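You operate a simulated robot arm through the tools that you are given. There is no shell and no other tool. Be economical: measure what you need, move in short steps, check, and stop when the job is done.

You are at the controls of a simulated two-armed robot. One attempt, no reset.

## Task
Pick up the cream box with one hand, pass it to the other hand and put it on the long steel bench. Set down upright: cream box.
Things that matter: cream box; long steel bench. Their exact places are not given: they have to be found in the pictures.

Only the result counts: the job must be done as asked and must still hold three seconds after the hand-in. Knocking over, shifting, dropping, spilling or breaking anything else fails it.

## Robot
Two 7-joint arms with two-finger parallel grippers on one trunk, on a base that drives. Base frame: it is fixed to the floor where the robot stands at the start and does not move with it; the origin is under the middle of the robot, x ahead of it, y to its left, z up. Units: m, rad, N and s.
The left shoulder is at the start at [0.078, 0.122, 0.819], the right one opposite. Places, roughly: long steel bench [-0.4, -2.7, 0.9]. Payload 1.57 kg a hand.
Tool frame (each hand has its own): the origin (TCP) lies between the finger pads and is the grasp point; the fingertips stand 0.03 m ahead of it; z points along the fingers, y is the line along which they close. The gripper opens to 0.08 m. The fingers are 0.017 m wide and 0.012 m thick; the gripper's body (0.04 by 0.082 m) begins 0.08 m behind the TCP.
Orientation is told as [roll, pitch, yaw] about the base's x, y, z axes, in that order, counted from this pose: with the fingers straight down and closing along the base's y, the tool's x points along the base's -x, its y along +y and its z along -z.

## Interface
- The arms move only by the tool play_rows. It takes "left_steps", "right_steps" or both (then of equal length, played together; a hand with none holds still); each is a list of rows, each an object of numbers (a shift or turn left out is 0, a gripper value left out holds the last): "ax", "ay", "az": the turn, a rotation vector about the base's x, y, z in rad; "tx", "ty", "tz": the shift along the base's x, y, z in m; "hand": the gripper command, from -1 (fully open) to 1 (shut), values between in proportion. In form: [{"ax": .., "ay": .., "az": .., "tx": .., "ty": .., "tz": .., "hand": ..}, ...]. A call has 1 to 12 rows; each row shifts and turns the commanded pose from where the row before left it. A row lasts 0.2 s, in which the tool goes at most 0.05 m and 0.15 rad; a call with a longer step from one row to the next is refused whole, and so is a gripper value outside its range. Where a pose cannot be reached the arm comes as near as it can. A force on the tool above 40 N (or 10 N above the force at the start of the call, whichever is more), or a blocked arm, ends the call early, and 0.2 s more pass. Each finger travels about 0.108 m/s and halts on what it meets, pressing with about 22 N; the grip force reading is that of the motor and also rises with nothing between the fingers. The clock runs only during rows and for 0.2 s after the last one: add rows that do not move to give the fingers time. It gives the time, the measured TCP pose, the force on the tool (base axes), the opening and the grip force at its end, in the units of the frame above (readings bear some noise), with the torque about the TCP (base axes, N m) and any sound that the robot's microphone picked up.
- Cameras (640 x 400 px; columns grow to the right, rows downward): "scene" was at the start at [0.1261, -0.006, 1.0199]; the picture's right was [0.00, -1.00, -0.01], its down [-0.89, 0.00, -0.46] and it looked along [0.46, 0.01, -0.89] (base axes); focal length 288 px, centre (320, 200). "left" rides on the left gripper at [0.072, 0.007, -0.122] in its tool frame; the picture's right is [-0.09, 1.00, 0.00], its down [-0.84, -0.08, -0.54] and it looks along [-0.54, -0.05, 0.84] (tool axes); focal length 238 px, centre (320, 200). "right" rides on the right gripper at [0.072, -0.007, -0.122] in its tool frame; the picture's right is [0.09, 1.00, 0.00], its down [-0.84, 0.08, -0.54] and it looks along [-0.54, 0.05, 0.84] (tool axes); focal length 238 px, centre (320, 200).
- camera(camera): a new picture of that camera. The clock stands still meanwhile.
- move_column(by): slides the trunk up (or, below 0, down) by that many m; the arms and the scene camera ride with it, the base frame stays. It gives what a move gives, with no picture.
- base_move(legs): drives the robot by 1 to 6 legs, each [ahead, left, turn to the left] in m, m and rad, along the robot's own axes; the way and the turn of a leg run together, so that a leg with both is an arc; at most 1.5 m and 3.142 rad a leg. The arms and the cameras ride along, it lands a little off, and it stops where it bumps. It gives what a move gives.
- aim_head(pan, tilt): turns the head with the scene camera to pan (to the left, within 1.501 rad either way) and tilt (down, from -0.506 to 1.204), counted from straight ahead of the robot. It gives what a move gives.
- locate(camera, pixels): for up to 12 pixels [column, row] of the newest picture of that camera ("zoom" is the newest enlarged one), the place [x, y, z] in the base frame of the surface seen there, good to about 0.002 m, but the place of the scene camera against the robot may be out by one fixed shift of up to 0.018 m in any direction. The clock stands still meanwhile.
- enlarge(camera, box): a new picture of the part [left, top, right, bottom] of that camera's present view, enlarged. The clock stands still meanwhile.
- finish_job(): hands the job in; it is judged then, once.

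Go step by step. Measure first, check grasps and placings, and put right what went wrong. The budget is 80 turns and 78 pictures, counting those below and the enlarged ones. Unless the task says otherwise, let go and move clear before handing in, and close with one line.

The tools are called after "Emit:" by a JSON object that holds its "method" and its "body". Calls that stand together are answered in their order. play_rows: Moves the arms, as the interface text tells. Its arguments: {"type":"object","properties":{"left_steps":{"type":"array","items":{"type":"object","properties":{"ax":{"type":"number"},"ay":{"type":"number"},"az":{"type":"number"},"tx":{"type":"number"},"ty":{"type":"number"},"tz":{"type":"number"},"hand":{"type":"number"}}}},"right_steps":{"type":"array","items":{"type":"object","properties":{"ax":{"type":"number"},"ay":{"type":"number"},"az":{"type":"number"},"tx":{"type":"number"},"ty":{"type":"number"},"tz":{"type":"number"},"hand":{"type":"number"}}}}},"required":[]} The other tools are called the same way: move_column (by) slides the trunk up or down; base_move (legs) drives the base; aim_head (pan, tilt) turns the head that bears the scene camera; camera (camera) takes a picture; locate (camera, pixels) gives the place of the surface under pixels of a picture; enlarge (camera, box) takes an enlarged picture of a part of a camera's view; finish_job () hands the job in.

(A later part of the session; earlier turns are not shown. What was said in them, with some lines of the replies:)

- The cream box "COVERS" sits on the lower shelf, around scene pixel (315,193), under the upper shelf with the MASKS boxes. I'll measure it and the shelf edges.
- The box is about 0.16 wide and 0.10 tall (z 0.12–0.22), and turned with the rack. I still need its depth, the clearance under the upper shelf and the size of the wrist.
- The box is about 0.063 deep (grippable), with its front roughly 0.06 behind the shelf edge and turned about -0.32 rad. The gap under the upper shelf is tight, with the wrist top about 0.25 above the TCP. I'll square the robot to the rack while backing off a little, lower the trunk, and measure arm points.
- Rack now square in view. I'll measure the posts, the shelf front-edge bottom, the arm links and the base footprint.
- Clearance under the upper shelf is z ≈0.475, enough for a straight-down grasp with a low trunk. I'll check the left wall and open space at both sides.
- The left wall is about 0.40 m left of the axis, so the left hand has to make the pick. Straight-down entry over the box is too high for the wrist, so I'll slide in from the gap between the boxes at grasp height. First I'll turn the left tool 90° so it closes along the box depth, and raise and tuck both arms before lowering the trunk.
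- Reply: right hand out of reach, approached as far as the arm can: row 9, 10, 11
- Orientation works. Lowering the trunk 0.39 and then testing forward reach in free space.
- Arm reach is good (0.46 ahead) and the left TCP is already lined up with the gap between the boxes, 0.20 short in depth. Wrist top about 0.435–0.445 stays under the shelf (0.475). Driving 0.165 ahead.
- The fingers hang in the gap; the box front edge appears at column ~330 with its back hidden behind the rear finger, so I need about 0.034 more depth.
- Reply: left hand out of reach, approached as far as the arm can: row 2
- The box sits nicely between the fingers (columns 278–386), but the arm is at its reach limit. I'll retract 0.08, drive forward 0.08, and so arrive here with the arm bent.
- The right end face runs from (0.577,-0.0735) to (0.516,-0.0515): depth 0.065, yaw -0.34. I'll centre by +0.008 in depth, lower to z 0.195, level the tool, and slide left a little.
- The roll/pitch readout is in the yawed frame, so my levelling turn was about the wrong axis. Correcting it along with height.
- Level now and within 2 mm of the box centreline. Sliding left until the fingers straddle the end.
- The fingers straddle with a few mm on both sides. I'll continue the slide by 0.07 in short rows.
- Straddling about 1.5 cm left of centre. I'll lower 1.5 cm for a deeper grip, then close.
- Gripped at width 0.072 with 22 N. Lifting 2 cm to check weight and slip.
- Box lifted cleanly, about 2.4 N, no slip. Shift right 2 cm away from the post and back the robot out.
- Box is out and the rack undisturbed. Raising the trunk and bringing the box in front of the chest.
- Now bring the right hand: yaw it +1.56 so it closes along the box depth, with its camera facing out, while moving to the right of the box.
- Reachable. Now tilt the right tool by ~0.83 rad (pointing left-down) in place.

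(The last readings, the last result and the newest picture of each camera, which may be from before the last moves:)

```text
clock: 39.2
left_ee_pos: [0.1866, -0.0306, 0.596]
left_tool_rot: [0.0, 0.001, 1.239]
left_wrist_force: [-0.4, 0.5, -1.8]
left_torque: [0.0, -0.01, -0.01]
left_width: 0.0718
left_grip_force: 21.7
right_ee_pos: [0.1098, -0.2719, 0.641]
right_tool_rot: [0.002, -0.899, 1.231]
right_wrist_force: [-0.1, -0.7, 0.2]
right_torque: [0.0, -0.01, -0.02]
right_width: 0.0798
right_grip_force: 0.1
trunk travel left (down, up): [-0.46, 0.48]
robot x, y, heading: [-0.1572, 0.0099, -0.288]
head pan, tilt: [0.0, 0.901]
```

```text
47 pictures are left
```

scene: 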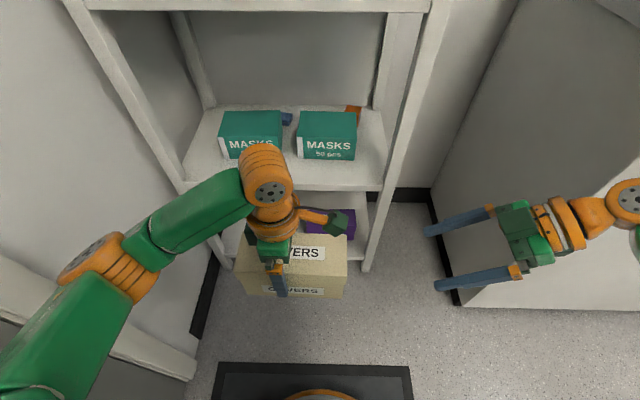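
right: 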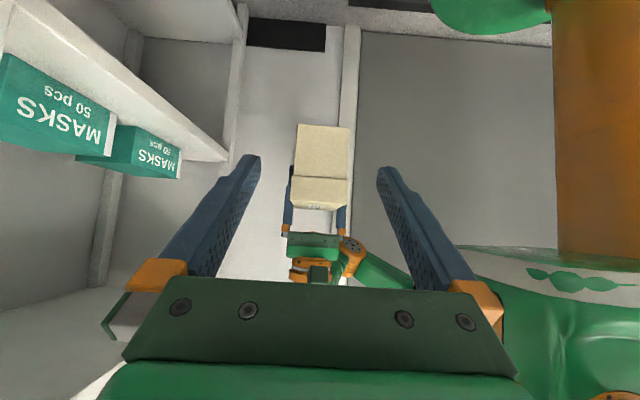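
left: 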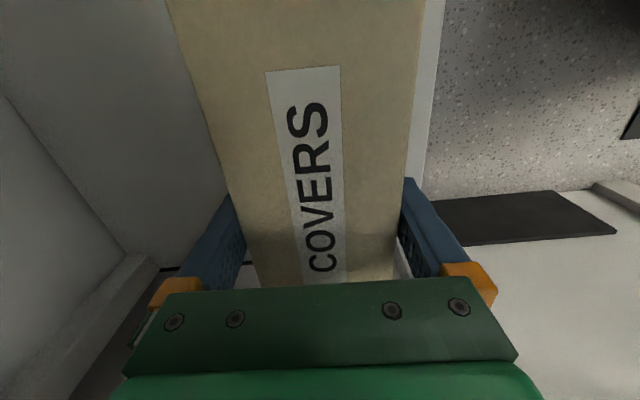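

The box end shows centred between the right fingers at columns 290–350. Measuring it with this camera.

Emit:
{"method": "locate", "body": {"camera": "right", "pixels": [[297, 127], [346, 130], [294, 165], [347, 165], [293, 203], [346, 205], [320, 150], [320, 190]]}}

```text
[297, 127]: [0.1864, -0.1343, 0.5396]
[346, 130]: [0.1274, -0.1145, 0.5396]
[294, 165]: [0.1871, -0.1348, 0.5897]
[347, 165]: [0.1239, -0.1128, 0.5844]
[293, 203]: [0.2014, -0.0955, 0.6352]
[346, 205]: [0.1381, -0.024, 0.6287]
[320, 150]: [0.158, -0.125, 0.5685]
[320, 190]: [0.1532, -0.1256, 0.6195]
```

Emit:
{"method": "play_rows", "body": {"right_steps": [{"tx": 0.0071, "ty": 0.024, "tz": 0.0043}, {"tx": 0.0071, "ty": 0.024, "tz": 0.0043}, {"tx": 0.0071, "ty": 0.024, "tz": 0.0043}, {"tx": 0.0071, "ty": 0.024, "tz": 0.0043}, {}]}}

Emit:
{"method": "camera", "body": {"camera": "right"}}

Emit:
{"method": "camera", "body": {"camera": "scene"}}

```text
clock: 40.4
left_ee_pos: [0.1872, -0.0301, 0.5958]
left_tool_rot: [-0.003, 0.001, 1.24]
left_wrist_force: [-0.1, 0.0, -1.8]
left_torque: [0.01, -0.01, 0.04]
left_width: 0.0717
left_grip_force: 22.3
right_ee_pos: [0.1378, -0.1727, 0.6586]
right_tool_rot: [0.004, -0.898, 1.23]
right_wrist_force: [0.0, -0.7, 0.9]
right_torque: [0.0, -0.01, -0.01]
right_width: 0.08
right_grip_force: 0.1
trunk travel left (down, up): [-0.46, 0.48]
robot x, y, heading: [-0.1578, 0.0115, -0.287]
head pan, tilt: [0.0, 0.901]
```

```text
46 pictures are left
```

right: 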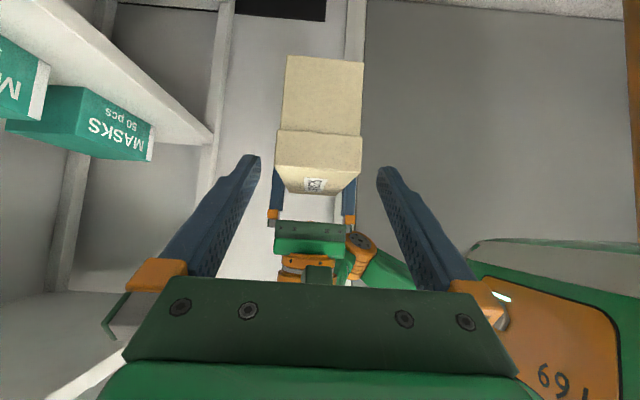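

```text
45 pictures are left
```

scene: 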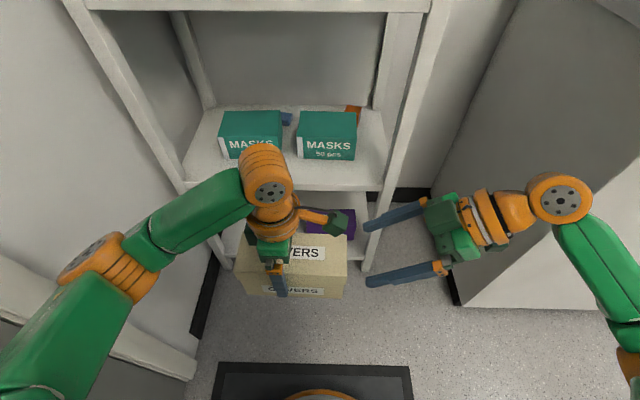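

Aligned within ~1 mm. Going in along the tool axis for three of five steps, then checking.

Emit:
{"method": "play_rows", "body": {"right_steps": [{"tx": 0.0056, "ty": 0.0154, "tz": -0.0136}, {"tx": 0.0056, "ty": 0.0154, "tz": -0.0136}, {"tx": 0.0056, "ty": 0.0154, "tz": -0.0136}, {}]}}

Emit:
{"method": "camera", "body": {"camera": "right"}}

Emit:
{"method": "camera", "body": {"camera": "scene"}}

```text
clock: 41.4
left_ee_pos: [0.1874, -0.0305, 0.5964]
left_tool_rot: [0.0, 0.002, 1.238]
left_wrist_force: [-0.1, 0.1, -2.4]
left_torque: [0.02, -0.05, 0.01]
left_width: 0.0719
left_grip_force: 22.2
right_ee_pos: [0.153, -0.1283, 0.6183]
right_tool_rot: [0.003, -0.898, 1.23]
right_wrist_force: [-0.2, -0.8, -1.5]
right_torque: [0.03, -0.01, -0.04]
right_width: 0.0799
right_grip_force: 0.1
trunk travel left (down, up): [-0.46, 0.48]
robot x, y, heading: [-0.1555, 0.0068, -0.29]
head pan, tilt: [0.0, 0.901]
```

```text
44 pictures are left
```

right: 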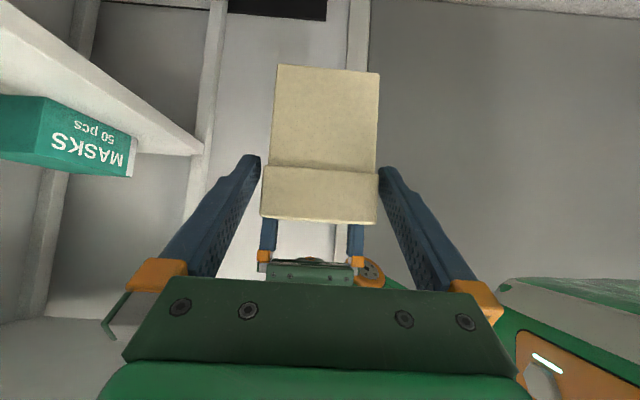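

```text
43 pictures are left
```

scene: 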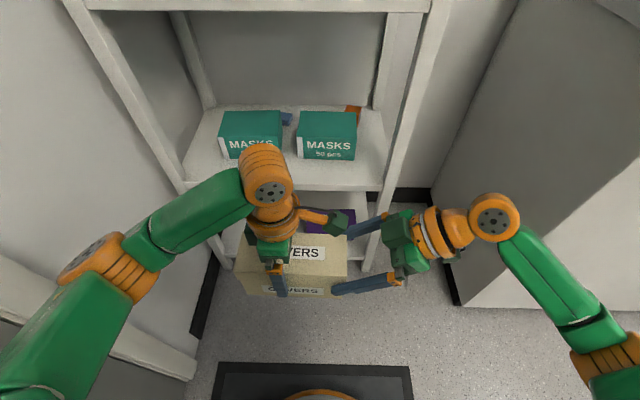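

Centred: lid edges at columns 261 and 378 between tips at ~260/379. Continuing the last two steps.

Emit:
{"method": "play_rows", "body": {"right_steps": [{"tx": 0.0056, "ty": 0.0154, "tz": -0.0136}, {"tx": 0.0056, "ty": 0.0154, "tz": -0.0136}, {}]}}

Emit:
{"method": "camera", "body": {"camera": "right"}}

```text
clock: 42.2
left_ee_pos: [0.1881, -0.0315, 0.5957]
left_tool_rot: [0.001, 0.003, 1.24]
left_wrist_force: [1.3, 0.5, -2.0]
left_torque: [0.02, 0.03, -0.02]
left_width: 0.0718
left_grip_force: 22.3
right_ee_pos: [0.1648, -0.098, 0.5899]
right_tool_rot: [0.002, -0.898, 1.231]
right_wrist_force: [-1.1, 0.1, 1.1]
right_torque: [0.03, -0.01, 0.0]
right_width: 0.0798
right_grip_force: 0.1
trunk travel left (down, up): [-0.46, 0.48]
robot x, y, heading: [-0.1541, 0.0046, -0.283]
head pan, tilt: [0.0, 0.901]
```

```text
42 pictures are left
```

right: 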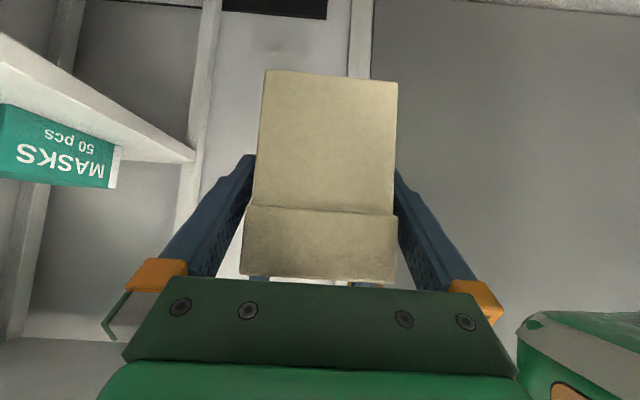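

Both pads flank the box; its lid (upper 4 cm) is the wider part, so I'll raise 8 mm, go 1 cm deeper, and close the right hand.

Emit:
{"method": "play_rows", "body": {"right_steps": [{"tx": 0.0035, "ty": 0.0095, "tz": 0.008}, {}, {"hand": 1}, {"hand": 1}, {"hand": 1}, {"hand": 1}, {"hand": 1}]}}

Emit:
{"method": "camera", "body": {"camera": "right"}}

Emit:
{"method": "camera", "body": {"camera": "left"}}

```text
clock: 43.8
left_ee_pos: [0.188, -0.0304, 0.5957]
left_tool_rot: [0.002, 0.0, 1.241]
left_wrist_force: [19.1, -2.1, -4.8]
left_torque: [0.03, 0.36, 0.53]
left_width: 0.0718
left_grip_force: 22.0
right_ee_pos: [0.1695, -0.0878, 0.598]
right_tool_rot: [0.004, -0.898, 1.232]
right_wrist_force: [-18.9, 1.0, 2.1]
right_torque: [0.15, -0.35, 0.6]
right_width: 0.0718
right_grip_force: 22.5
trunk travel left (down, up): [-0.46, 0.48]
robot x, y, heading: [-0.1516, 0.0076, -0.29]
head pan, tilt: [0.0, 0.901]
```

```text
41 pictures are left
```

right: 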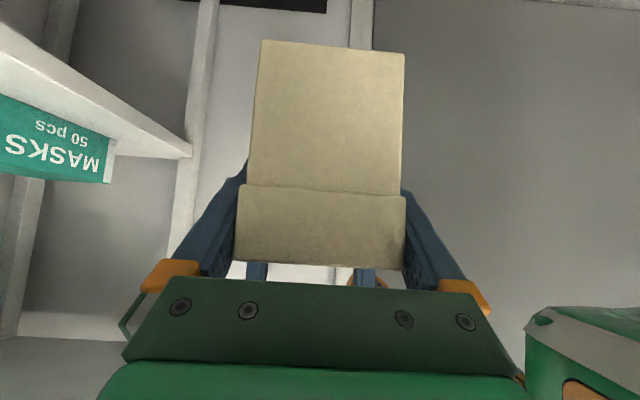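

```text
40 pictures are left
```

left: 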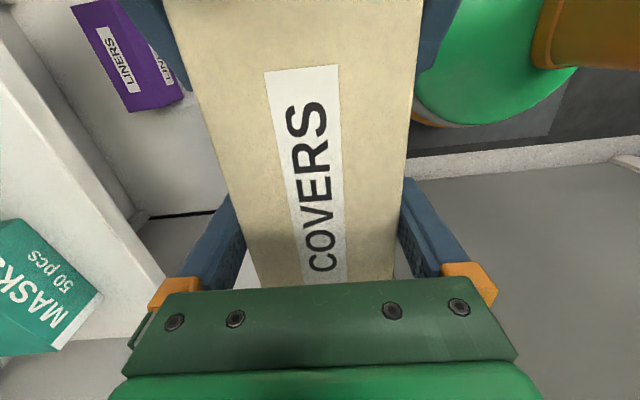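

Right grip holds at the same width (0.0718), but both hands press against each other by 19 N in depth; I'll ease the right hand back 1.5 mm.

Emit:
{"method": "play_rows", "body": {"right_steps": [{"tx": -0.0015, "ty": 0.0005}, {}]}}

```text
clock: 44.4
left_ee_pos: [0.1889, -0.0314, 0.5969]
left_tool_rot: [0.002, 0.002, 1.24]
left_wrist_force: [13.1, 2.6, 0.4]
left_torque: [-0.51, -0.26, -0.12]
left_width: 0.0717
left_grip_force: 22.3
right_ee_pos: [0.1682, -0.0883, 0.5978]
right_tool_rot: [0.005, -0.897, 1.229]
right_wrist_force: [-13.7, -2.8, 0.0]
right_torque: [0.42, 0.28, 0.81]
right_width: 0.072
right_grip_force: 22.0
trunk travel left (down, up): [-0.46, 0.48]
robot x, y, heading: [-0.153, 0.0107, -0.286]
head pan, tilt: [0.0, 0.901]
```

Emit:
{"method": "play_rows", "body": {"right_steps": [{"tx": -0.0025, "ty": 0.0003}, {}]}}

```text
clock: 45.0
left_ee_pos: [0.187, -0.0316, 0.5953]
left_tool_rot: [0.004, 0.004, 1.234]
left_wrist_force: [-13.9, 5.7, 9.5]
left_torque: [-0.72, -0.43, -0.76]
left_width: 0.0717
left_grip_force: 22.2
right_ee_pos: [0.1674, -0.0875, 0.5972]
right_tool_rot: [-0.001, -0.898, 1.231]
right_wrist_force: [13.6, -5.9, -9.4]
right_torque: [0.13, 0.59, -0.14]
right_width: 0.0721
right_grip_force: 21.8
trunk travel left (down, up): [-0.46, 0.48]
robot x, y, heading: [-0.1519, 0.0082, -0.288]
head pan, tilt: [0.0, 0.901]
```

Overshot slightly; forward 1.2 mm and then open the left hand slowly.

Emit:
{"method": "play_rows", "body": {"right_steps": [{"tx": 0.0012, "ty": -0.0003}, {}]}}

Emit:
{"method": "play_rows", "body": {"left_steps": [{"hand": 0.6}, {"hand": -1}, {"hand": -1}, {"hand": -1}, {}]}}

Emit:
{"method": "camera", "body": {"camera": "left"}}

Emit:
{"method": "camera", "body": {"camera": "scene"}}

```text
clock: 45.6
left_ee_pos: [0.1872, -0.0306, 0.5958]
left_tool_rot: [0.002, 0.003, 1.239]
left_wrist_force: [-16.6, 3.8, 12.8]
left_torque: [-0.55, -0.11, -0.7]
left_width: 0.0719
left_grip_force: 22.1
right_ee_pos: [0.1671, -0.0872, 0.5974]
right_tool_rot: [0.001, -0.898, 1.232]
right_wrist_force: [16.8, -3.4, -12.0]
right_torque: [-0.3, 0.35, -0.42]
right_width: 0.0722
right_grip_force: 22.4
trunk travel left (down, up): [-0.46, 0.48]
robot x, y, heading: [-0.1519, 0.0067, -0.285]
head pan, tilt: [0.0, 0.901]
```

```text
clock: 46.8
left_ee_pos: [0.1882, -0.032, 0.5961]
left_tool_rot: [0.0, 0.0, 1.24]
left_wrist_force: [-0.3, -0.1, 0.0]
left_torque: [-0.01, 0.02, 0.0]
left_width: 0.0799
left_grip_force: 0.1
right_ee_pos: [0.1667, -0.087, 0.5991]
right_tool_rot: [0.004, -0.895, 1.231]
right_wrist_force: [0.0, 0.3, 0.7]
right_torque: [-0.03, 0.05, -0.01]
right_width: 0.0719
right_grip_force: 21.8
trunk travel left (down, up): [-0.46, 0.48]
robot x, y, heading: [-0.1551, 0.0099, -0.289]
head pan, tilt: [0.0, 0.901]
```

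```text
39 pictures are left
```

left: 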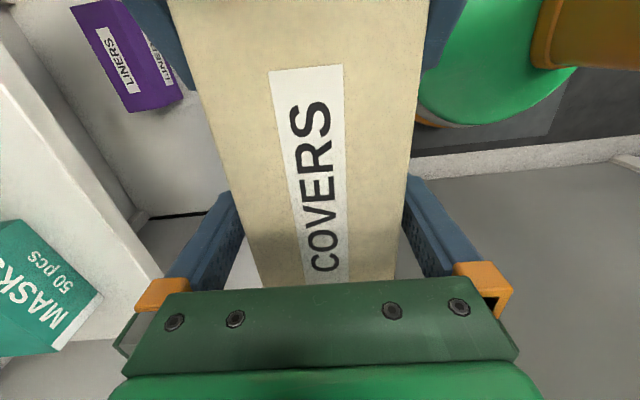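

```text
38 pictures are left
```

scene: 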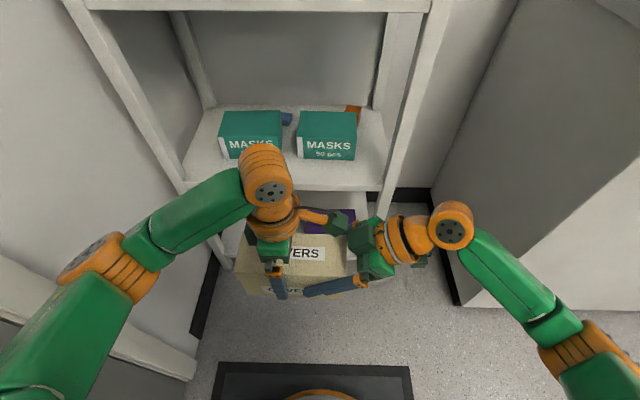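

The right hand alone holds the box now. Lifting the left hand straight up and away.

Emit:
{"method": "play_rows", "body": {"left_steps": [{"tz": 0.015}, {"tz": 0.02}, {"tz": 0.02}, {"tz": 0.02}, {"tz": 0.02}]}}

Emit:
{"method": "camera", "body": {"camera": "scene"}}

```text
clock: 48.0
left_ee_pos: [0.1883, -0.0314, 0.6919]
left_tool_rot: [0.002, 0.002, 1.24]
left_wrist_force: [-0.3, -0.5, 0.9]
left_torque: [0.02, -0.04, 0.01]
left_width: 0.08
left_grip_force: 0.0
right_ee_pos: [0.1664, -0.0874, 0.5982]
right_tool_rot: [0.003, -0.896, 1.231]
right_wrist_force: [-0.1, 0.7, -0.2]
right_torque: [-0.08, 0.02, -0.03]
right_width: 0.0719
right_grip_force: 22.2
trunk travel left (down, up): [-0.46, 0.48]
robot x, y, heading: [-0.1547, 0.0105, -0.291]
head pan, tilt: [0.0, 0.901]
```

```text
37 pictures are left
```

scene: 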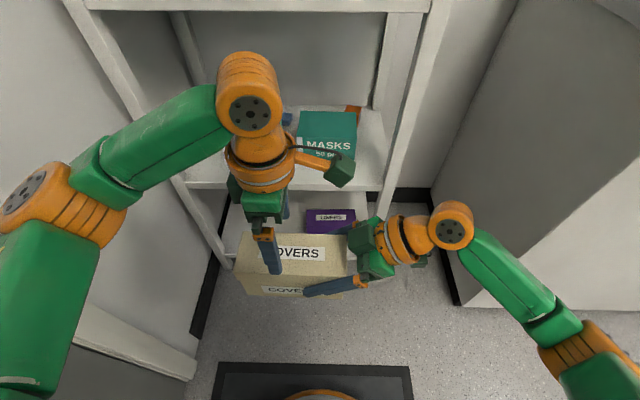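

Box held well. Tucking the left hand and looking toward the benches on the right.

Emit:
{"method": "play_rows", "body": {"left_steps": [{"tx": -0.012, "ty": 0.0224}, {"tx": -0.012, "ty": 0.0224}, {"tx": -0.012, "ty": 0.0224}, {"tx": -0.012, "ty": 0.0224}, {"tx": -0.012, "ty": 0.0224}]}}

Emit:
{"method": "aim_head", "body": {"pan": -1.3, "tilt": 0.35}}

Emit:
{"method": "camera", "body": {"camera": "scene"}}

Emit:
{"method": "locate", "body": {"camera": "scene", "pixels": [[205, 225], [345, 130], [200, 180], [365, 250], [370, 125], [390, 110], [430, 110], [300, 350], [450, 300], [530, 130], [600, 160], [340, 180]]}}

```text
clock: 49.2
left_ee_pos: [0.129, 0.0841, 0.6906]
left_tool_rot: [0.0, 0.001, 1.241]
left_wrist_force: [0.4, 0.0, 1.1]
left_torque: [-0.02, 0.03, 0.02]
left_width: 0.0802
left_grip_force: 0.0
right_ee_pos: [0.1665, -0.0873, 0.5977]
right_tool_rot: [0.002, -0.897, 1.233]
right_wrist_force: [0.3, -0.2, -0.6]
right_torque: [-0.08, 0.02, 0.03]
right_width: 0.072
right_grip_force: 22.4
trunk travel left (down, up): [-0.46, 0.48]
robot x, y, heading: [-0.1577, 0.0076, -0.28]
head pan, tilt: [0.0, 0.901]
```

```text
clock: 50.6
left_ee_pos: [0.1284, 0.0827, 0.6913]
left_tool_rot: [0.0, 0.002, 1.239]
left_wrist_force: [1.0, -0.3, -0.2]
left_torque: [0.02, 0.03, -0.01]
left_width: 0.0799
left_grip_force: 0.1
right_ee_pos: [0.1667, -0.0866, 0.5982]
right_tool_rot: [0.002, -0.897, 1.231]
right_wrist_force: [0.0, 0.0, 0.1]
right_torque: [-0.08, 0.04, 0.04]
right_width: 0.0717
right_grip_force: 21.7
trunk travel left (down, up): [-0.46, 0.48]
robot x, y, heading: [-0.1531, 0.008, -0.281]
head pan, tilt: [-1.3, 0.351]
```

```text
36 pictures are left
```

scene: 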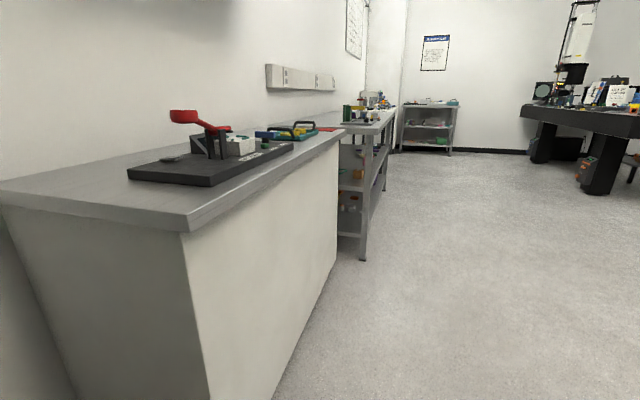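

```text
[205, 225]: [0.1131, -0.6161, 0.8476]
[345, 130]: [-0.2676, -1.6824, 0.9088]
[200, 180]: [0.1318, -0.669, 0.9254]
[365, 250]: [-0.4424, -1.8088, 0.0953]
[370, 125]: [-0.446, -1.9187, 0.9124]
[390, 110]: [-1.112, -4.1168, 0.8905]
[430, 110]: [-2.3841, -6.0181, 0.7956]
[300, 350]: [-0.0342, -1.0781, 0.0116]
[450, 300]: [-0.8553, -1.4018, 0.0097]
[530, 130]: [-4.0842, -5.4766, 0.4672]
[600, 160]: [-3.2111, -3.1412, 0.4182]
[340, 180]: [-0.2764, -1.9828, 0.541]
```

The long steel bench is the open-shelved one starting near (-0.44,-1.85), running away along (-0.33,-0.945), with its front nearly facing my heading. I check the floor behind-right before driving.

Emit:
{"method": "aim_head", "body": {"pan": -1.5, "tilt": 0.6}}

Emit:
{"method": "camera", "body": {"camera": "scene"}}

Emit:
{"method": "locate", "body": {"camera": "scene", "pixels": [[620, 100], [600, 200], [620, 380], [500, 300], [560, 20], [400, 200]]}}

```text
clock: 51.4
left_ee_pos: [0.1285, 0.0826, 0.6894]
left_tool_rot: [-0.002, 0.001, 1.239]
left_wrist_force: [-0.4, -0.4, 0.2]
left_torque: [0.0, 0.0, 0.0]
left_width: 0.08
left_grip_force: 0.1
right_ee_pos: [0.1673, -0.0882, 0.5994]
right_tool_rot: [0.004, -0.896, 1.232]
right_wrist_force: [-0.6, -0.3, -0.5]
right_torque: [-0.09, 0.0, 0.01]
right_width: 0.072
right_grip_force: 21.8
trunk travel left (down, up): [-0.46, 0.48]
robot x, y, heading: [-0.1534, 0.0122, -0.284]
head pan, tilt: [-1.499, 0.6]
```

```text
35 pictures are left
```

scene: 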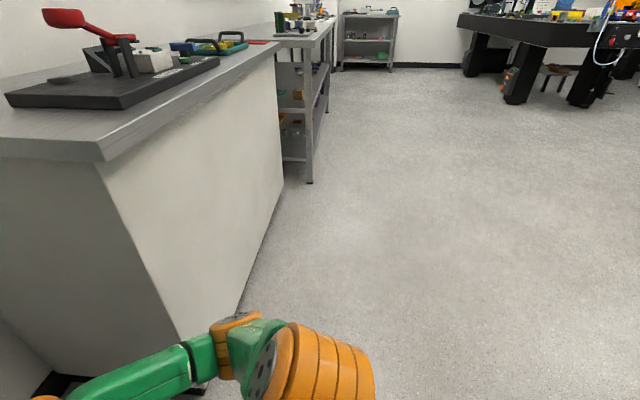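

```text
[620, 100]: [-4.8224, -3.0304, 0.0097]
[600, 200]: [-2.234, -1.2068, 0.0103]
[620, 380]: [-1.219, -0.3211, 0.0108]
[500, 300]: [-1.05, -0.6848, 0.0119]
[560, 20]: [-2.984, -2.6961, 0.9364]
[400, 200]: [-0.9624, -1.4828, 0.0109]
```

Floor is clear. Driving back-right, then sideways along the benches.

Emit:
{"method": "base_move", "body": {"legs": [[-0.4, -0.4, -0.05], [0, -1.4, 0]]}}

Emit:
{"method": "move_column", "body": {"by": 0.42}}

Emit:
{"method": "aim_head", "body": {"pan": -0.8, "tilt": 0.4}}

Emit:
{"method": "camera", "body": {"camera": "scene"}}

```text
clock: 53.6
left_ee_pos: [-0.1679, -0.0598, 0.6808]
left_tool_rot: [-0.007, 0.044, 1.213]
left_wrist_force: [0.0, -0.3, 0.3]
left_torque: [-0.01, 0.01, 0.03]
left_width: 0.0802
left_grip_force: 0.1
right_ee_pos: [-0.1318, -0.2342, 0.5954]
right_tool_rot: [-0.021, -0.847, 1.217]
right_wrist_force: [-0.1, 0.3, 0.4]
right_torque: [-0.1, 0.05, -0.02]
right_width: 0.0715
right_grip_force: 22.2
trunk travel left (down, up): [-0.46, 0.48]
robot x, y, heading: [-0.459, -0.1585, -0.317]
head pan, tilt: [-1.499, 0.6]
stopped in leg 1: the robot was blocked; the commanded pose is now the measured one
```

```text
refused: 0.42 is not a number from -0.4 to 0.4
```

```text
clock: 54.7
left_ee_pos: [-0.1683, -0.0625, 0.6812]
left_tool_rot: [-0.006, 0.04, 1.211]
left_wrist_force: [-0.2, -0.3, -0.2]
left_torque: [-0.02, -0.03, 0.0]
left_width: 0.0801
left_grip_force: 0.0
right_ee_pos: [-0.1318, -0.2347, 0.5953]
right_tool_rot: [-0.013, -0.85, 1.215]
right_wrist_force: [0.7, 0.0, -0.2]
right_torque: [-0.1, 0.03, 0.01]
right_width: 0.0719
right_grip_force: 21.6
trunk travel left (down, up): [-0.46, 0.48]
robot x, y, heading: [-0.4569, -0.1534, -0.316]
head pan, tilt: [-0.799, 0.4]
```

```text
34 pictures are left
```

scene: 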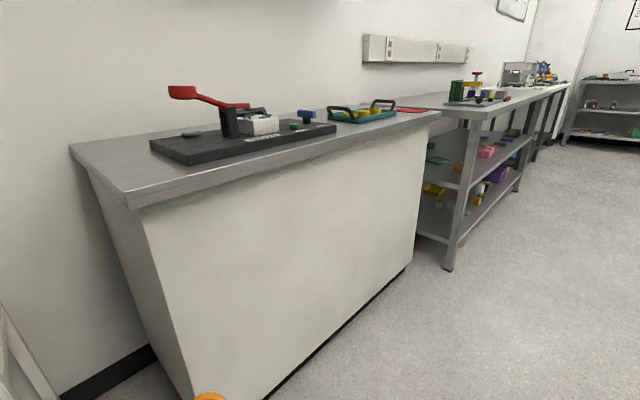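

The base was blocked after about 0.35 m. I need to see what it met; looking to both rear sides.

Emit:
{"method": "aim_head", "body": {"pan": 1.5, "tilt": 0.9}}

Emit:
{"method": "camera", "body": {"camera": "scene"}}

Emit:
{"method": "aim_head", "body": {"pan": -1.5, "tilt": 0.9}}

Emit:
{"method": "camera", "body": {"camera": "scene"}}

```text
clock: 56.9
left_ee_pos: [-0.1678, -0.0629, 0.6799]
left_tool_rot: [-0.004, 0.043, 1.211]
left_wrist_force: [0.5, 0.8, -0.6]
left_torque: [0.01, 0.01, -0.02]
left_width: 0.0801
left_grip_force: 0.0
right_ee_pos: [-0.1325, -0.2359, 0.594]
right_tool_rot: [-0.014, -0.849, 1.214]
right_wrist_force: [-0.2, 0.9, -0.2]
right_torque: [-0.07, 0.03, 0.03]
right_width: 0.0717
right_grip_force: 22.7
trunk travel left (down, up): [-0.46, 0.48]
robot x, y, heading: [-0.4598, -0.1548, -0.317]
head pan, tilt: [1.499, 0.901]
```

```text
33 pictures are left
```

scene: 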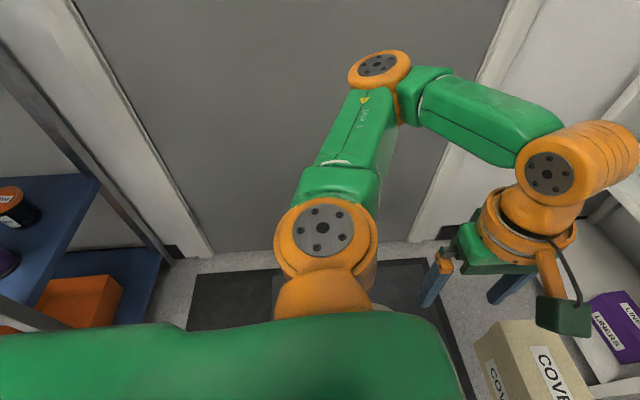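

```text
clock: 59.5
left_ee_pos: [-0.1675, -0.0622, 0.6811]
left_tool_rot: [-0.006, 0.041, 1.212]
left_wrist_force: [-0.4, 0.6, 0.5]
left_torque: [0.01, -0.02, 0.02]
left_width: 0.0799
left_grip_force: 0.0
right_ee_pos: [-0.1325, -0.2351, 0.5954]
right_tool_rot: [-0.015, -0.85, 1.214]
right_wrist_force: [0.3, -0.3, -0.5]
right_torque: [-0.08, 0.05, 0.01]
right_width: 0.0719
right_grip_force: 22.1
trunk travel left (down, up): [-0.46, 0.48]
robot x, y, heading: [-0.4584, -0.1578, -0.32]
head pan, tilt: [-1.499, 0.901]
```

```text
32 pictures are left
```

scene: 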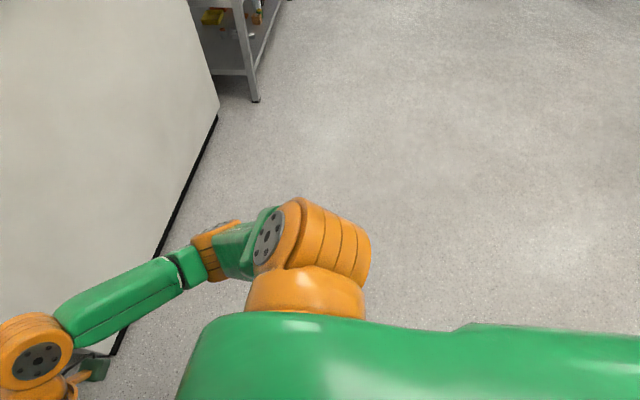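

A blue rack stands behind the robot's left; the base just touched it. Moving 5 cm ahead and then sideways right, which is clear (bench front is ~0.53 ahead of that line).

Emit:
{"method": "base_move", "body": {"legs": [[0.05, 0, 0], [0, -1.5, 0]]}}

Emit:
{"method": "move_column", "body": {"by": 0.4}}

Emit:
{"method": "aim_head", "body": {"pan": -0.7, "tilt": 0.5}}

Emit:
{"method": "camera", "body": {"camera": "scene"}}

```text
clock: 67.3
left_ee_pos: [-0.5743, -1.4851, 0.6793]
left_tool_rot: [-0.004, 0.046, 1.223]
left_wrist_force: [0.2, 0.5, -0.6]
left_torque: [0.03, -0.02, -0.01]
left_width: 0.08
left_grip_force: 0.0
right_ee_pos: [-0.537, -1.6597, 0.5926]
right_tool_rot: [-0.009, -0.848, 1.22]
right_wrist_force: [-0.2, 0.2, 1.1]
right_torque: [-0.07, 0.02, -0.02]
right_width: 0.0718
right_grip_force: 22.0
trunk travel left (down, up): [-0.46, 0.48]
robot x, y, heading: [-0.8654, -1.5799, -0.309]
head pan, tilt: [-1.499, 0.901]
```

```text
clock: 71.2
left_ee_pos: [-0.5737, -1.4842, 1.0779]
left_tool_rot: [-0.004, 0.047, 1.223]
left_wrist_force: [0.0, 0.2, 0.2]
left_torque: [-0.01, 0.02, 0.02]
left_width: 0.0802
left_grip_force: 0.1
right_ee_pos: [-0.5375, -1.6577, 0.9942]
right_tool_rot: [-0.009, -0.847, 1.221]
right_wrist_force: [-0.5, -0.4, -1.4]
right_torque: [-0.05, 0.04, 0.04]
right_width: 0.0716
right_grip_force: 21.8
trunk travel left (down, up): [-0.86, 0.08]
robot x, y, heading: [-0.8645, -1.5789, -0.308]
head pan, tilt: [-1.499, 0.901]
```

```text
clock: 72.3
left_ee_pos: [-0.5733, -1.4847, 1.0783]
left_tool_rot: [-0.005, 0.045, 1.221]
left_wrist_force: [0.2, -0.3, -0.6]
left_torque: [0.03, 0.01, 0.0]
left_width: 0.0799
left_grip_force: 0.1
right_ee_pos: [-0.5383, -1.6587, 0.9941]
right_tool_rot: [-0.009, -0.849, 1.221]
right_wrist_force: [-0.1, 1.1, -2.6]
right_torque: [-0.09, 0.03, 0.0]
right_width: 0.0718
right_grip_force: 22.6
trunk travel left (down, up): [-0.86, 0.08]
robot x, y, heading: [-0.8644, -1.5829, -0.31]
head pan, tilt: [-0.7, 0.499]
```

```text
31 pictures are left
```

scene: 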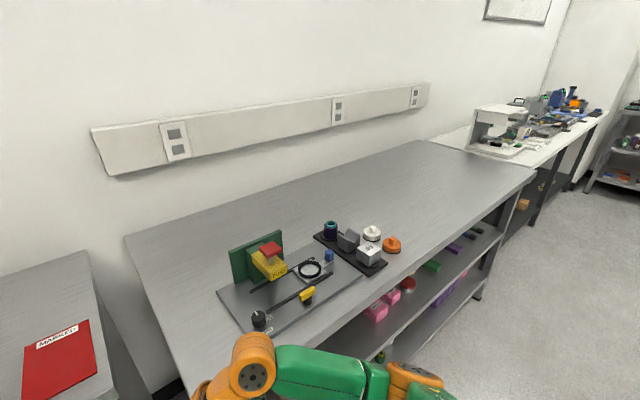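

The bench is clear in its right half. Measuring its edges, height and the objects near it.

Emit:
{"method": "locate", "body": {"camera": "scene", "pixels": [[400, 275], [450, 235], [500, 200], [530, 172], [450, 190], [400, 220], [350, 190], [390, 245], [370, 265], [420, 150], [485, 212], [430, 258]]}}

```text
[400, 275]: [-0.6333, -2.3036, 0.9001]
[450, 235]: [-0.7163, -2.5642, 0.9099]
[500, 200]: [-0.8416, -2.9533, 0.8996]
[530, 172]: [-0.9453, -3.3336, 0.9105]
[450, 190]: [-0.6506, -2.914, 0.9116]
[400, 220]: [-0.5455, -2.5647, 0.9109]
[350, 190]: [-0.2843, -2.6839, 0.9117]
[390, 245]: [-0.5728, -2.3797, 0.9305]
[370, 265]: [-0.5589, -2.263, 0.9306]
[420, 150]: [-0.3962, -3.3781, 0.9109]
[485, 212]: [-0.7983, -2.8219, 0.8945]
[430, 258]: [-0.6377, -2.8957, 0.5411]
```

Bench top is at z 0.90, front edge through (-0.716,-2.564) and (-0.945,-3.334). I'll place around (-0.71,-2.88), clear of the objects, so drive sideways right keeping off the edge.

Emit:
{"method": "base_move", "body": {"legs": [[-0.04, -1.25, 0.02]]}}

Emit:
{"method": "aim_head", "body": {"pan": -0.2, "tilt": 0.8}}

Emit:
{"method": "camera", "body": {"camera": "scene"}}

```text
clock: 78.6
left_ee_pos: [-1.002, -2.6676, 1.0784]
left_tool_rot: [-0.005, 0.048, 1.201]
left_wrist_force: [-0.7, -0.3, 0.2]
left_torque: [0.0, -0.01, -0.06]
left_width: 0.08
left_grip_force: 0.0
right_ee_pos: [-0.9697, -2.8432, 0.9922]
right_tool_rot: [-0.008, -0.848, 1.2]
right_wrist_force: [0.3, -0.9, -1.5]
right_torque: [-0.09, 0.04, 0.0]
right_width: 0.0717
right_grip_force: 22.0
trunk travel left (down, up): [-0.86, 0.08]
robot x, y, heading: [-1.2946, -2.7602, -0.326]
head pan, tilt: [-0.7, 0.499]
```

```text
clock: 79.5
left_ee_pos: [-1.0033, -2.6689, 1.0778]
left_tool_rot: [-0.004, 0.045, 1.201]
left_wrist_force: [-0.8, 0.1, 0.9]
left_torque: [-0.01, 0.04, -0.02]
left_width: 0.0798
left_grip_force: 0.1
right_ee_pos: [-0.9708, -2.8437, 0.9933]
right_tool_rot: [-0.008, -0.849, 1.198]
right_wrist_force: [1.0, -0.2, -1.2]
right_torque: [-0.08, 0.04, 0.0]
right_width: 0.072
right_grip_force: 22.0
trunk travel left (down, up): [-0.86, 0.08]
robot x, y, heading: [-1.2939, -2.7577, -0.328]
head pan, tilt: [-0.201, 0.799]
```

```text
30 pictures are left
```

scene: 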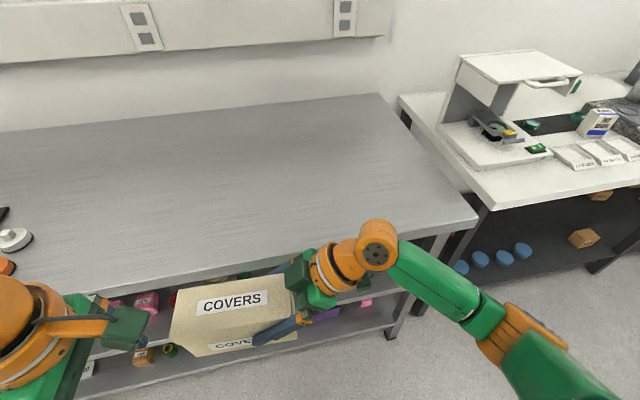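

Edge is ~0.50 ahead of the axis. I'll level the box (the bump left it ~0.05 rad off) and then drive 0.19 ahead, with the box bottom ~3 cm above the bench.

Emit:
{"method": "play_rows", "body": {"right_steps": [{"ax": 0.0245, "ay": -0.005, "tz": 0.01}, {"ax": 0.0245, "ay": -0.005, "tz": 0.01}, {}]}}

Emit:
{"method": "camera", "body": {"camera": "scene"}}

Emit:
{"method": "locate", "body": {"camera": "scene", "pixels": [[188, 290], [178, 335], [280, 280], [275, 320], [235, 300], [190, 345], [240, 352], [210, 295], [265, 290]]}}

```text
clock: 80.3
left_ee_pos: [-1.0027, -2.6687, 1.0788]
left_tool_rot: [-0.003, 0.045, 1.2]
left_wrist_force: [-1.0, 0.7, -0.3]
left_torque: [0.0, -0.02, -0.03]
left_width: 0.0801
left_grip_force: 0.0
right_ee_pos: [-0.9686, -2.8439, 1.0136]
right_tool_rot: [0.003, -0.896, 1.189]
right_wrist_force: [0.4, -0.2, -1.5]
right_torque: [-0.11, 0.04, -0.01]
right_width: 0.0718
right_grip_force: 22.5
trunk travel left (down, up): [-0.86, 0.08]
robot x, y, heading: [-1.2961, -2.7552, -0.329]
head pan, tilt: [-0.201, 0.799]
```

```text
29 pictures are left
```

scene: 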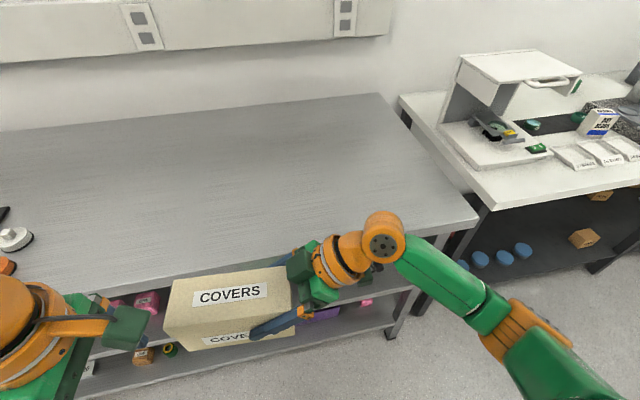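

```text
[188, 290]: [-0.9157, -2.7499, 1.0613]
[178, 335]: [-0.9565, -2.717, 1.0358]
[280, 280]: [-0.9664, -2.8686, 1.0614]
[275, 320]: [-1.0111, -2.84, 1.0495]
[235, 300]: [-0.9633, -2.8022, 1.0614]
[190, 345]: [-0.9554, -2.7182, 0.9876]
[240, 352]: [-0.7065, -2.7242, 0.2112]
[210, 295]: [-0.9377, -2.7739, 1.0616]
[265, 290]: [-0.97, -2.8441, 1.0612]
```

Box is level: top z 1.051, bottom 5 cm above the bench. Driving 0.2 ahead.

Emit:
{"method": "base_move", "body": {"legs": [[0.2, 0, 0.03]]}}

Emit:
{"method": "play_rows", "body": {"right_steps": [{"tx": 0.0144, "ty": -0.0044}, {"tx": 0.0144, "ty": -0.0044}, {"tx": 0.0144, "ty": -0.0044}, {"tx": 0.0144, "ty": -0.0044}, {"tx": 0.0144, "ty": -0.0044}, {}]}}

Emit:
{"method": "camera", "body": {"camera": "scene"}}

```text
clock: 82.0
left_ee_pos: [-0.8141, -2.7211, 1.0794]
left_tool_rot: [-0.009, 0.046, 1.232]
left_wrist_force: [-0.4, 0.3, 0.0]
left_torque: [-0.02, 0.0, 0.01]
left_width: 0.0801
left_grip_force: 0.0
right_ee_pos: [-0.7743, -2.8945, 1.0143]
right_tool_rot: [-0.001, -0.896, 1.222]
right_wrist_force: [-0.8, -0.5, -2.4]
right_torque: [-0.08, 0.05, -0.02]
right_width: 0.0716
right_grip_force: 22.2
trunk travel left (down, up): [-0.86, 0.08]
robot x, y, heading: [-1.1021, -2.8217, -0.3]
head pan, tilt: [-0.201, 0.799]
```

```text
clock: 83.4
left_ee_pos: [-0.8106, -2.7217, 1.0789]
left_tool_rot: [-0.002, 0.046, 1.231]
left_wrist_force: [0.0, -0.2, 0.4]
left_torque: [0.01, -0.02, -0.01]
left_width: 0.0802
left_grip_force: 0.1
right_ee_pos: [-0.7005, -2.9174, 1.0123]
right_tool_rot: [0.002, -0.898, 1.221]
right_wrist_force: [-0.1, 0.3, -0.9]
right_torque: [-0.1, 0.01, 0.02]
right_width: 0.0717
right_grip_force: 21.9
trunk travel left (down, up): [-0.86, 0.08]
robot x, y, heading: [-1.1025, -2.8225, -0.297]
head pan, tilt: [-0.201, 0.799]
```

```text
28 pictures are left
```

scene: 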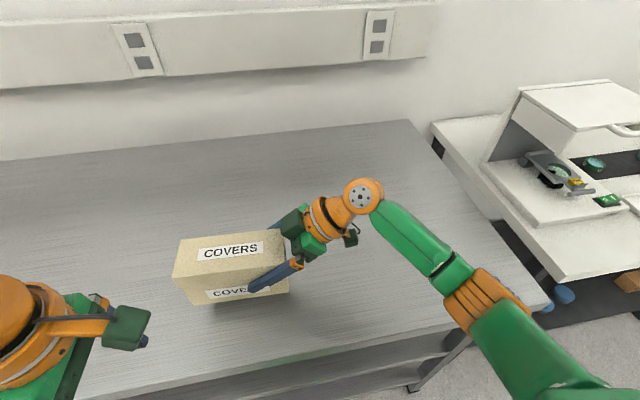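

The box is over the bench, ~0.117 m in from the edge. Lowering 4.3 cm, then in fine steps to contact.

Emit:
{"method": "play_rows", "body": {"right_steps": [{"tz": -0.012}, {"tz": -0.012}, {"tz": -0.01}, {"tz": -0.006}, {"tz": -0.003}, {}]}}

Emit:
{"method": "play_rows", "body": {"right_steps": [{"tz": -0.002}, {"tz": -0.002}, {}]}}

Emit:
{"method": "camera", "body": {"camera": "right"}}

```text
clock: 84.8
left_ee_pos: [-0.8112, -2.7214, 1.079]
left_tool_rot: [-0.004, 0.046, 1.233]
left_wrist_force: [0.8, 0.1, 0.7]
left_torque: [0.01, 0.0, -0.02]
left_width: 0.0802
left_grip_force: 0.0
right_ee_pos: [-0.7003, -2.9188, 0.9699]
right_tool_rot: [0.006, -0.896, 1.22]
right_wrist_force: [0.6, -0.7, -2.5]
right_torque: [-0.1, 0.01, 0.01]
right_width: 0.0717
right_grip_force: 21.7
trunk travel left (down, up): [-0.86, 0.08]
robot x, y, heading: [-1.1011, -2.8205, -0.299]
head pan, tilt: [-0.201, 0.799]
```

```text
clock: 85.6
left_ee_pos: [-0.8104, -2.722, 1.0781]
left_tool_rot: [-0.004, 0.045, 1.231]
left_wrist_force: [-0.7, -1.5, 0.1]
left_torque: [0.01, 0.0, 0.0]
left_width: 0.0799
left_grip_force: 0.1
right_ee_pos: [-0.7006, -2.9176, 0.966]
right_tool_rot: [0.002, -0.897, 1.22]
right_wrist_force: [0.8, -0.4, -1.8]
right_torque: [-0.07, 0.04, -0.03]
right_width: 0.0716
right_grip_force: 21.9
trunk travel left (down, up): [-0.86, 0.08]
robot x, y, heading: [-1.0997, -2.8209, -0.294]
head pan, tilt: [-0.201, 0.799]
```

```text
27 pictures are left
```

right: 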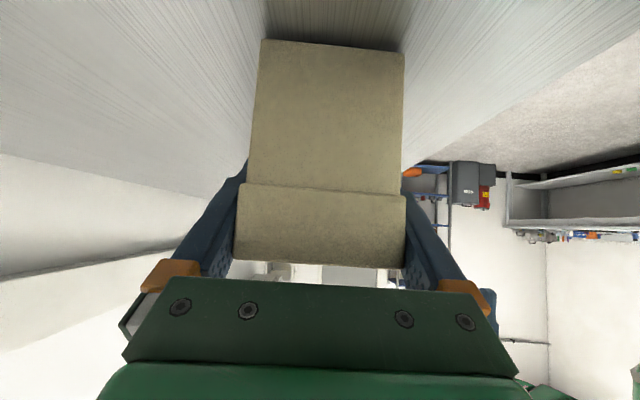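

Still hanging (-2 N), a few mm to go. Fine steps until the force rises.

Emit:
{"method": "play_rows", "body": {"right_steps": [{"tz": -0.0015}, {"tz": -0.0015}, {}]}}

Emit:
{"method": "locate", "body": {"camera": "right", "pixels": [[270, 44], [330, 50], [398, 55], [200, 40], [460, 60], [330, 35]]}}

```text
clock: 86.4
left_ee_pos: [-0.8104, -2.7227, 1.0785]
left_tool_rot: [-0.004, 0.045, 1.233]
left_wrist_force: [0.6, 0.2, -0.1]
left_torque: [0.0, 0.03, 0.0]
left_width: 0.0798
left_grip_force: 0.0
right_ee_pos: [-0.6997, -2.9171, 0.9636]
right_tool_rot: [0.003, -0.896, 1.22]
right_wrist_force: [1.2, -1.1, -0.2]
right_torque: [-0.18, 0.01, 0.0]
right_width: 0.0717
right_grip_force: 21.9
trunk travel left (down, up): [-0.86, 0.08]
robot x, y, heading: [-1.1008, -2.8253, -0.297]
head pan, tilt: [-0.201, 0.799]
```

```text
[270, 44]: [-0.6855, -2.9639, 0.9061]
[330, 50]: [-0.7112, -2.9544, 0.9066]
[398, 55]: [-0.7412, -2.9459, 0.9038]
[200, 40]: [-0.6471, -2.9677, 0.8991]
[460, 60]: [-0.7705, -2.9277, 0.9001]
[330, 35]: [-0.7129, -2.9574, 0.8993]
```

Contact is just beginning (force moved to ~0). One more millimetre or so.

Emit:
{"method": "play_rows", "body": {"right_steps": [{"tz": -0.0012}, {}]}}

```text
clock: 87.0
left_ee_pos: [-0.8109, -2.7221, 1.079]
left_tool_rot: [-0.002, 0.045, 1.233]
left_wrist_force: [1.0, -0.6, 0.5]
left_torque: [-0.02, 0.02, 0.0]
left_width: 0.0804
left_grip_force: 0.1
right_ee_pos: [-0.6994, -2.9195, 0.9638]
right_tool_rot: [0.0, -0.901, 1.221]
right_wrist_force: [3.8, -2.3, 13.8]
right_torque: [-0.65, 0.37, 0.25]
right_width: 0.072
right_grip_force: 22.0
trunk travel left (down, up): [-0.86, 0.08]
robot x, y, heading: [-1.1035, -2.8227, -0.302]
head pan, tilt: [-0.201, 0.799]
```

Firm contact (14 N). Opening the right hand.

Emit:
{"method": "play_rows", "body": {"right_steps": [{"tz": 0.0008}, {"hand": 0.4}, {"hand": -1}, {"hand": -1}, {"hand": -1}, {}]}}

Emit:
{"method": "camera", "body": {"camera": "right"}}

Emit:
{"method": "camera", "body": {"camera": "scene"}}

```text
clock: 88.4
left_ee_pos: [-0.8121, -2.722, 1.0793]
left_tool_rot: [-0.002, 0.045, 1.233]
left_wrist_force: [-0.6, 0.4, 0.0]
left_torque: [-0.01, 0.01, 0.03]
left_width: 0.0803
left_grip_force: 0.0
right_ee_pos: [-0.7004, -2.9177, 0.9629]
right_tool_rot: [0.005, -0.897, 1.219]
right_wrist_force: [0.9, -1.3, 0.3]
right_torque: [0.0, -0.03, -0.02]
right_width: 0.0799
right_grip_force: 0.2
trunk travel left (down, up): [-0.86, 0.08]
robot x, y, heading: [-1.1006, -2.8267, -0.294]
head pan, tilt: [-0.201, 0.799]
```

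```text
26 pictures are left
```

right: 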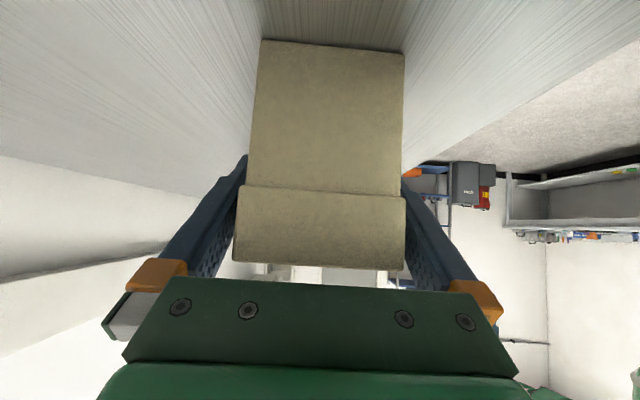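

```text
25 pictures are left
```

scene: 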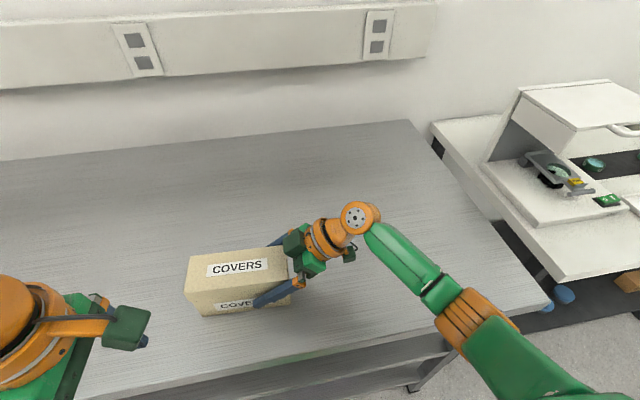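

The box stands on the bench, fingers open. Backing the right hand out along its own axis.

Emit:
{"method": "play_rows", "body": {"right_steps": [{"tx": -0.0027, "ty": -0.0073, "tz": 0.0062}, {"tx": -0.0054, "ty": -0.0147, "tz": 0.0125}, {"tx": -0.0054, "ty": -0.0147, "tz": 0.0125}, {"tx": -0.0054, "ty": -0.0147, "tz": 0.0125}, {"tx": -0.0054, "ty": -0.0147, "tz": 0.0125}, {"tx": -0.0054, "ty": -0.0147, "tz": 0.0125}]}}

Emit:
{"method": "camera", "body": {"camera": "scene"}}

Emit:
{"method": "camera", "body": {"camera": "right"}}

```text
clock: 89.8
left_ee_pos: [-0.8115, -2.7229, 1.079]
left_tool_rot: [-0.003, 0.045, 1.232]
left_wrist_force: [0.1, -0.5, 0.7]
left_torque: [0.0, 0.01, 0.01]
left_width: 0.08
left_grip_force: 0.2
right_ee_pos: [-0.7305, -2.9983, 1.0323]
right_tool_rot: [0.003, -0.899, 1.223]
right_wrist_force: [0.2, -0.3, 0.0]
right_torque: [-0.02, -0.02, -0.01]
right_width: 0.0799
right_grip_force: 0.1
trunk travel left (down, up): [-0.86, 0.08]
robot x, y, heading: [-1.102, -2.821, -0.293]
head pan, tilt: [-0.201, 0.799]
```

```text
24 pictures are left
```

scene: 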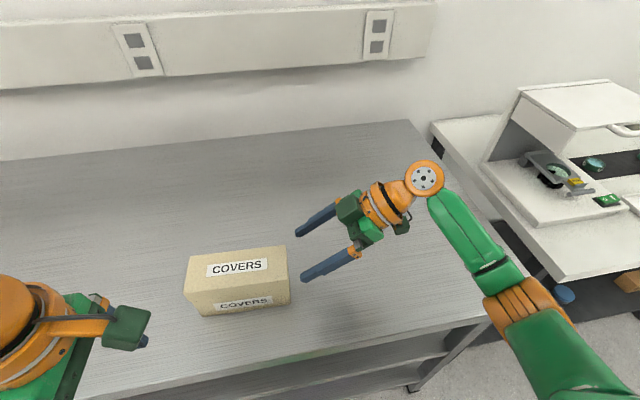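

```text
23 pictures are left
```

right: 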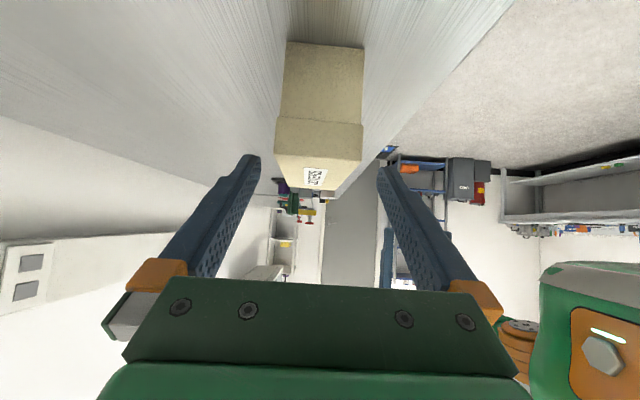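

The box stands upright and free on the long steel bench (scene pixels 185–290, 245–316), and both hands are clear. Handing in.

Emit:
{"method": "finish_job", "body": {}}

```text
The job is handed in.
```

I took the cream box from the shelf with the left hand, passed it to the right hand and set it upright on the long steel bench. Both hands were clear of it before I handed in. On the drive over, the base bumped something behind it, most likely the blue rack. I saw nothing out of place there afterwards, but I did not check the rack closely.
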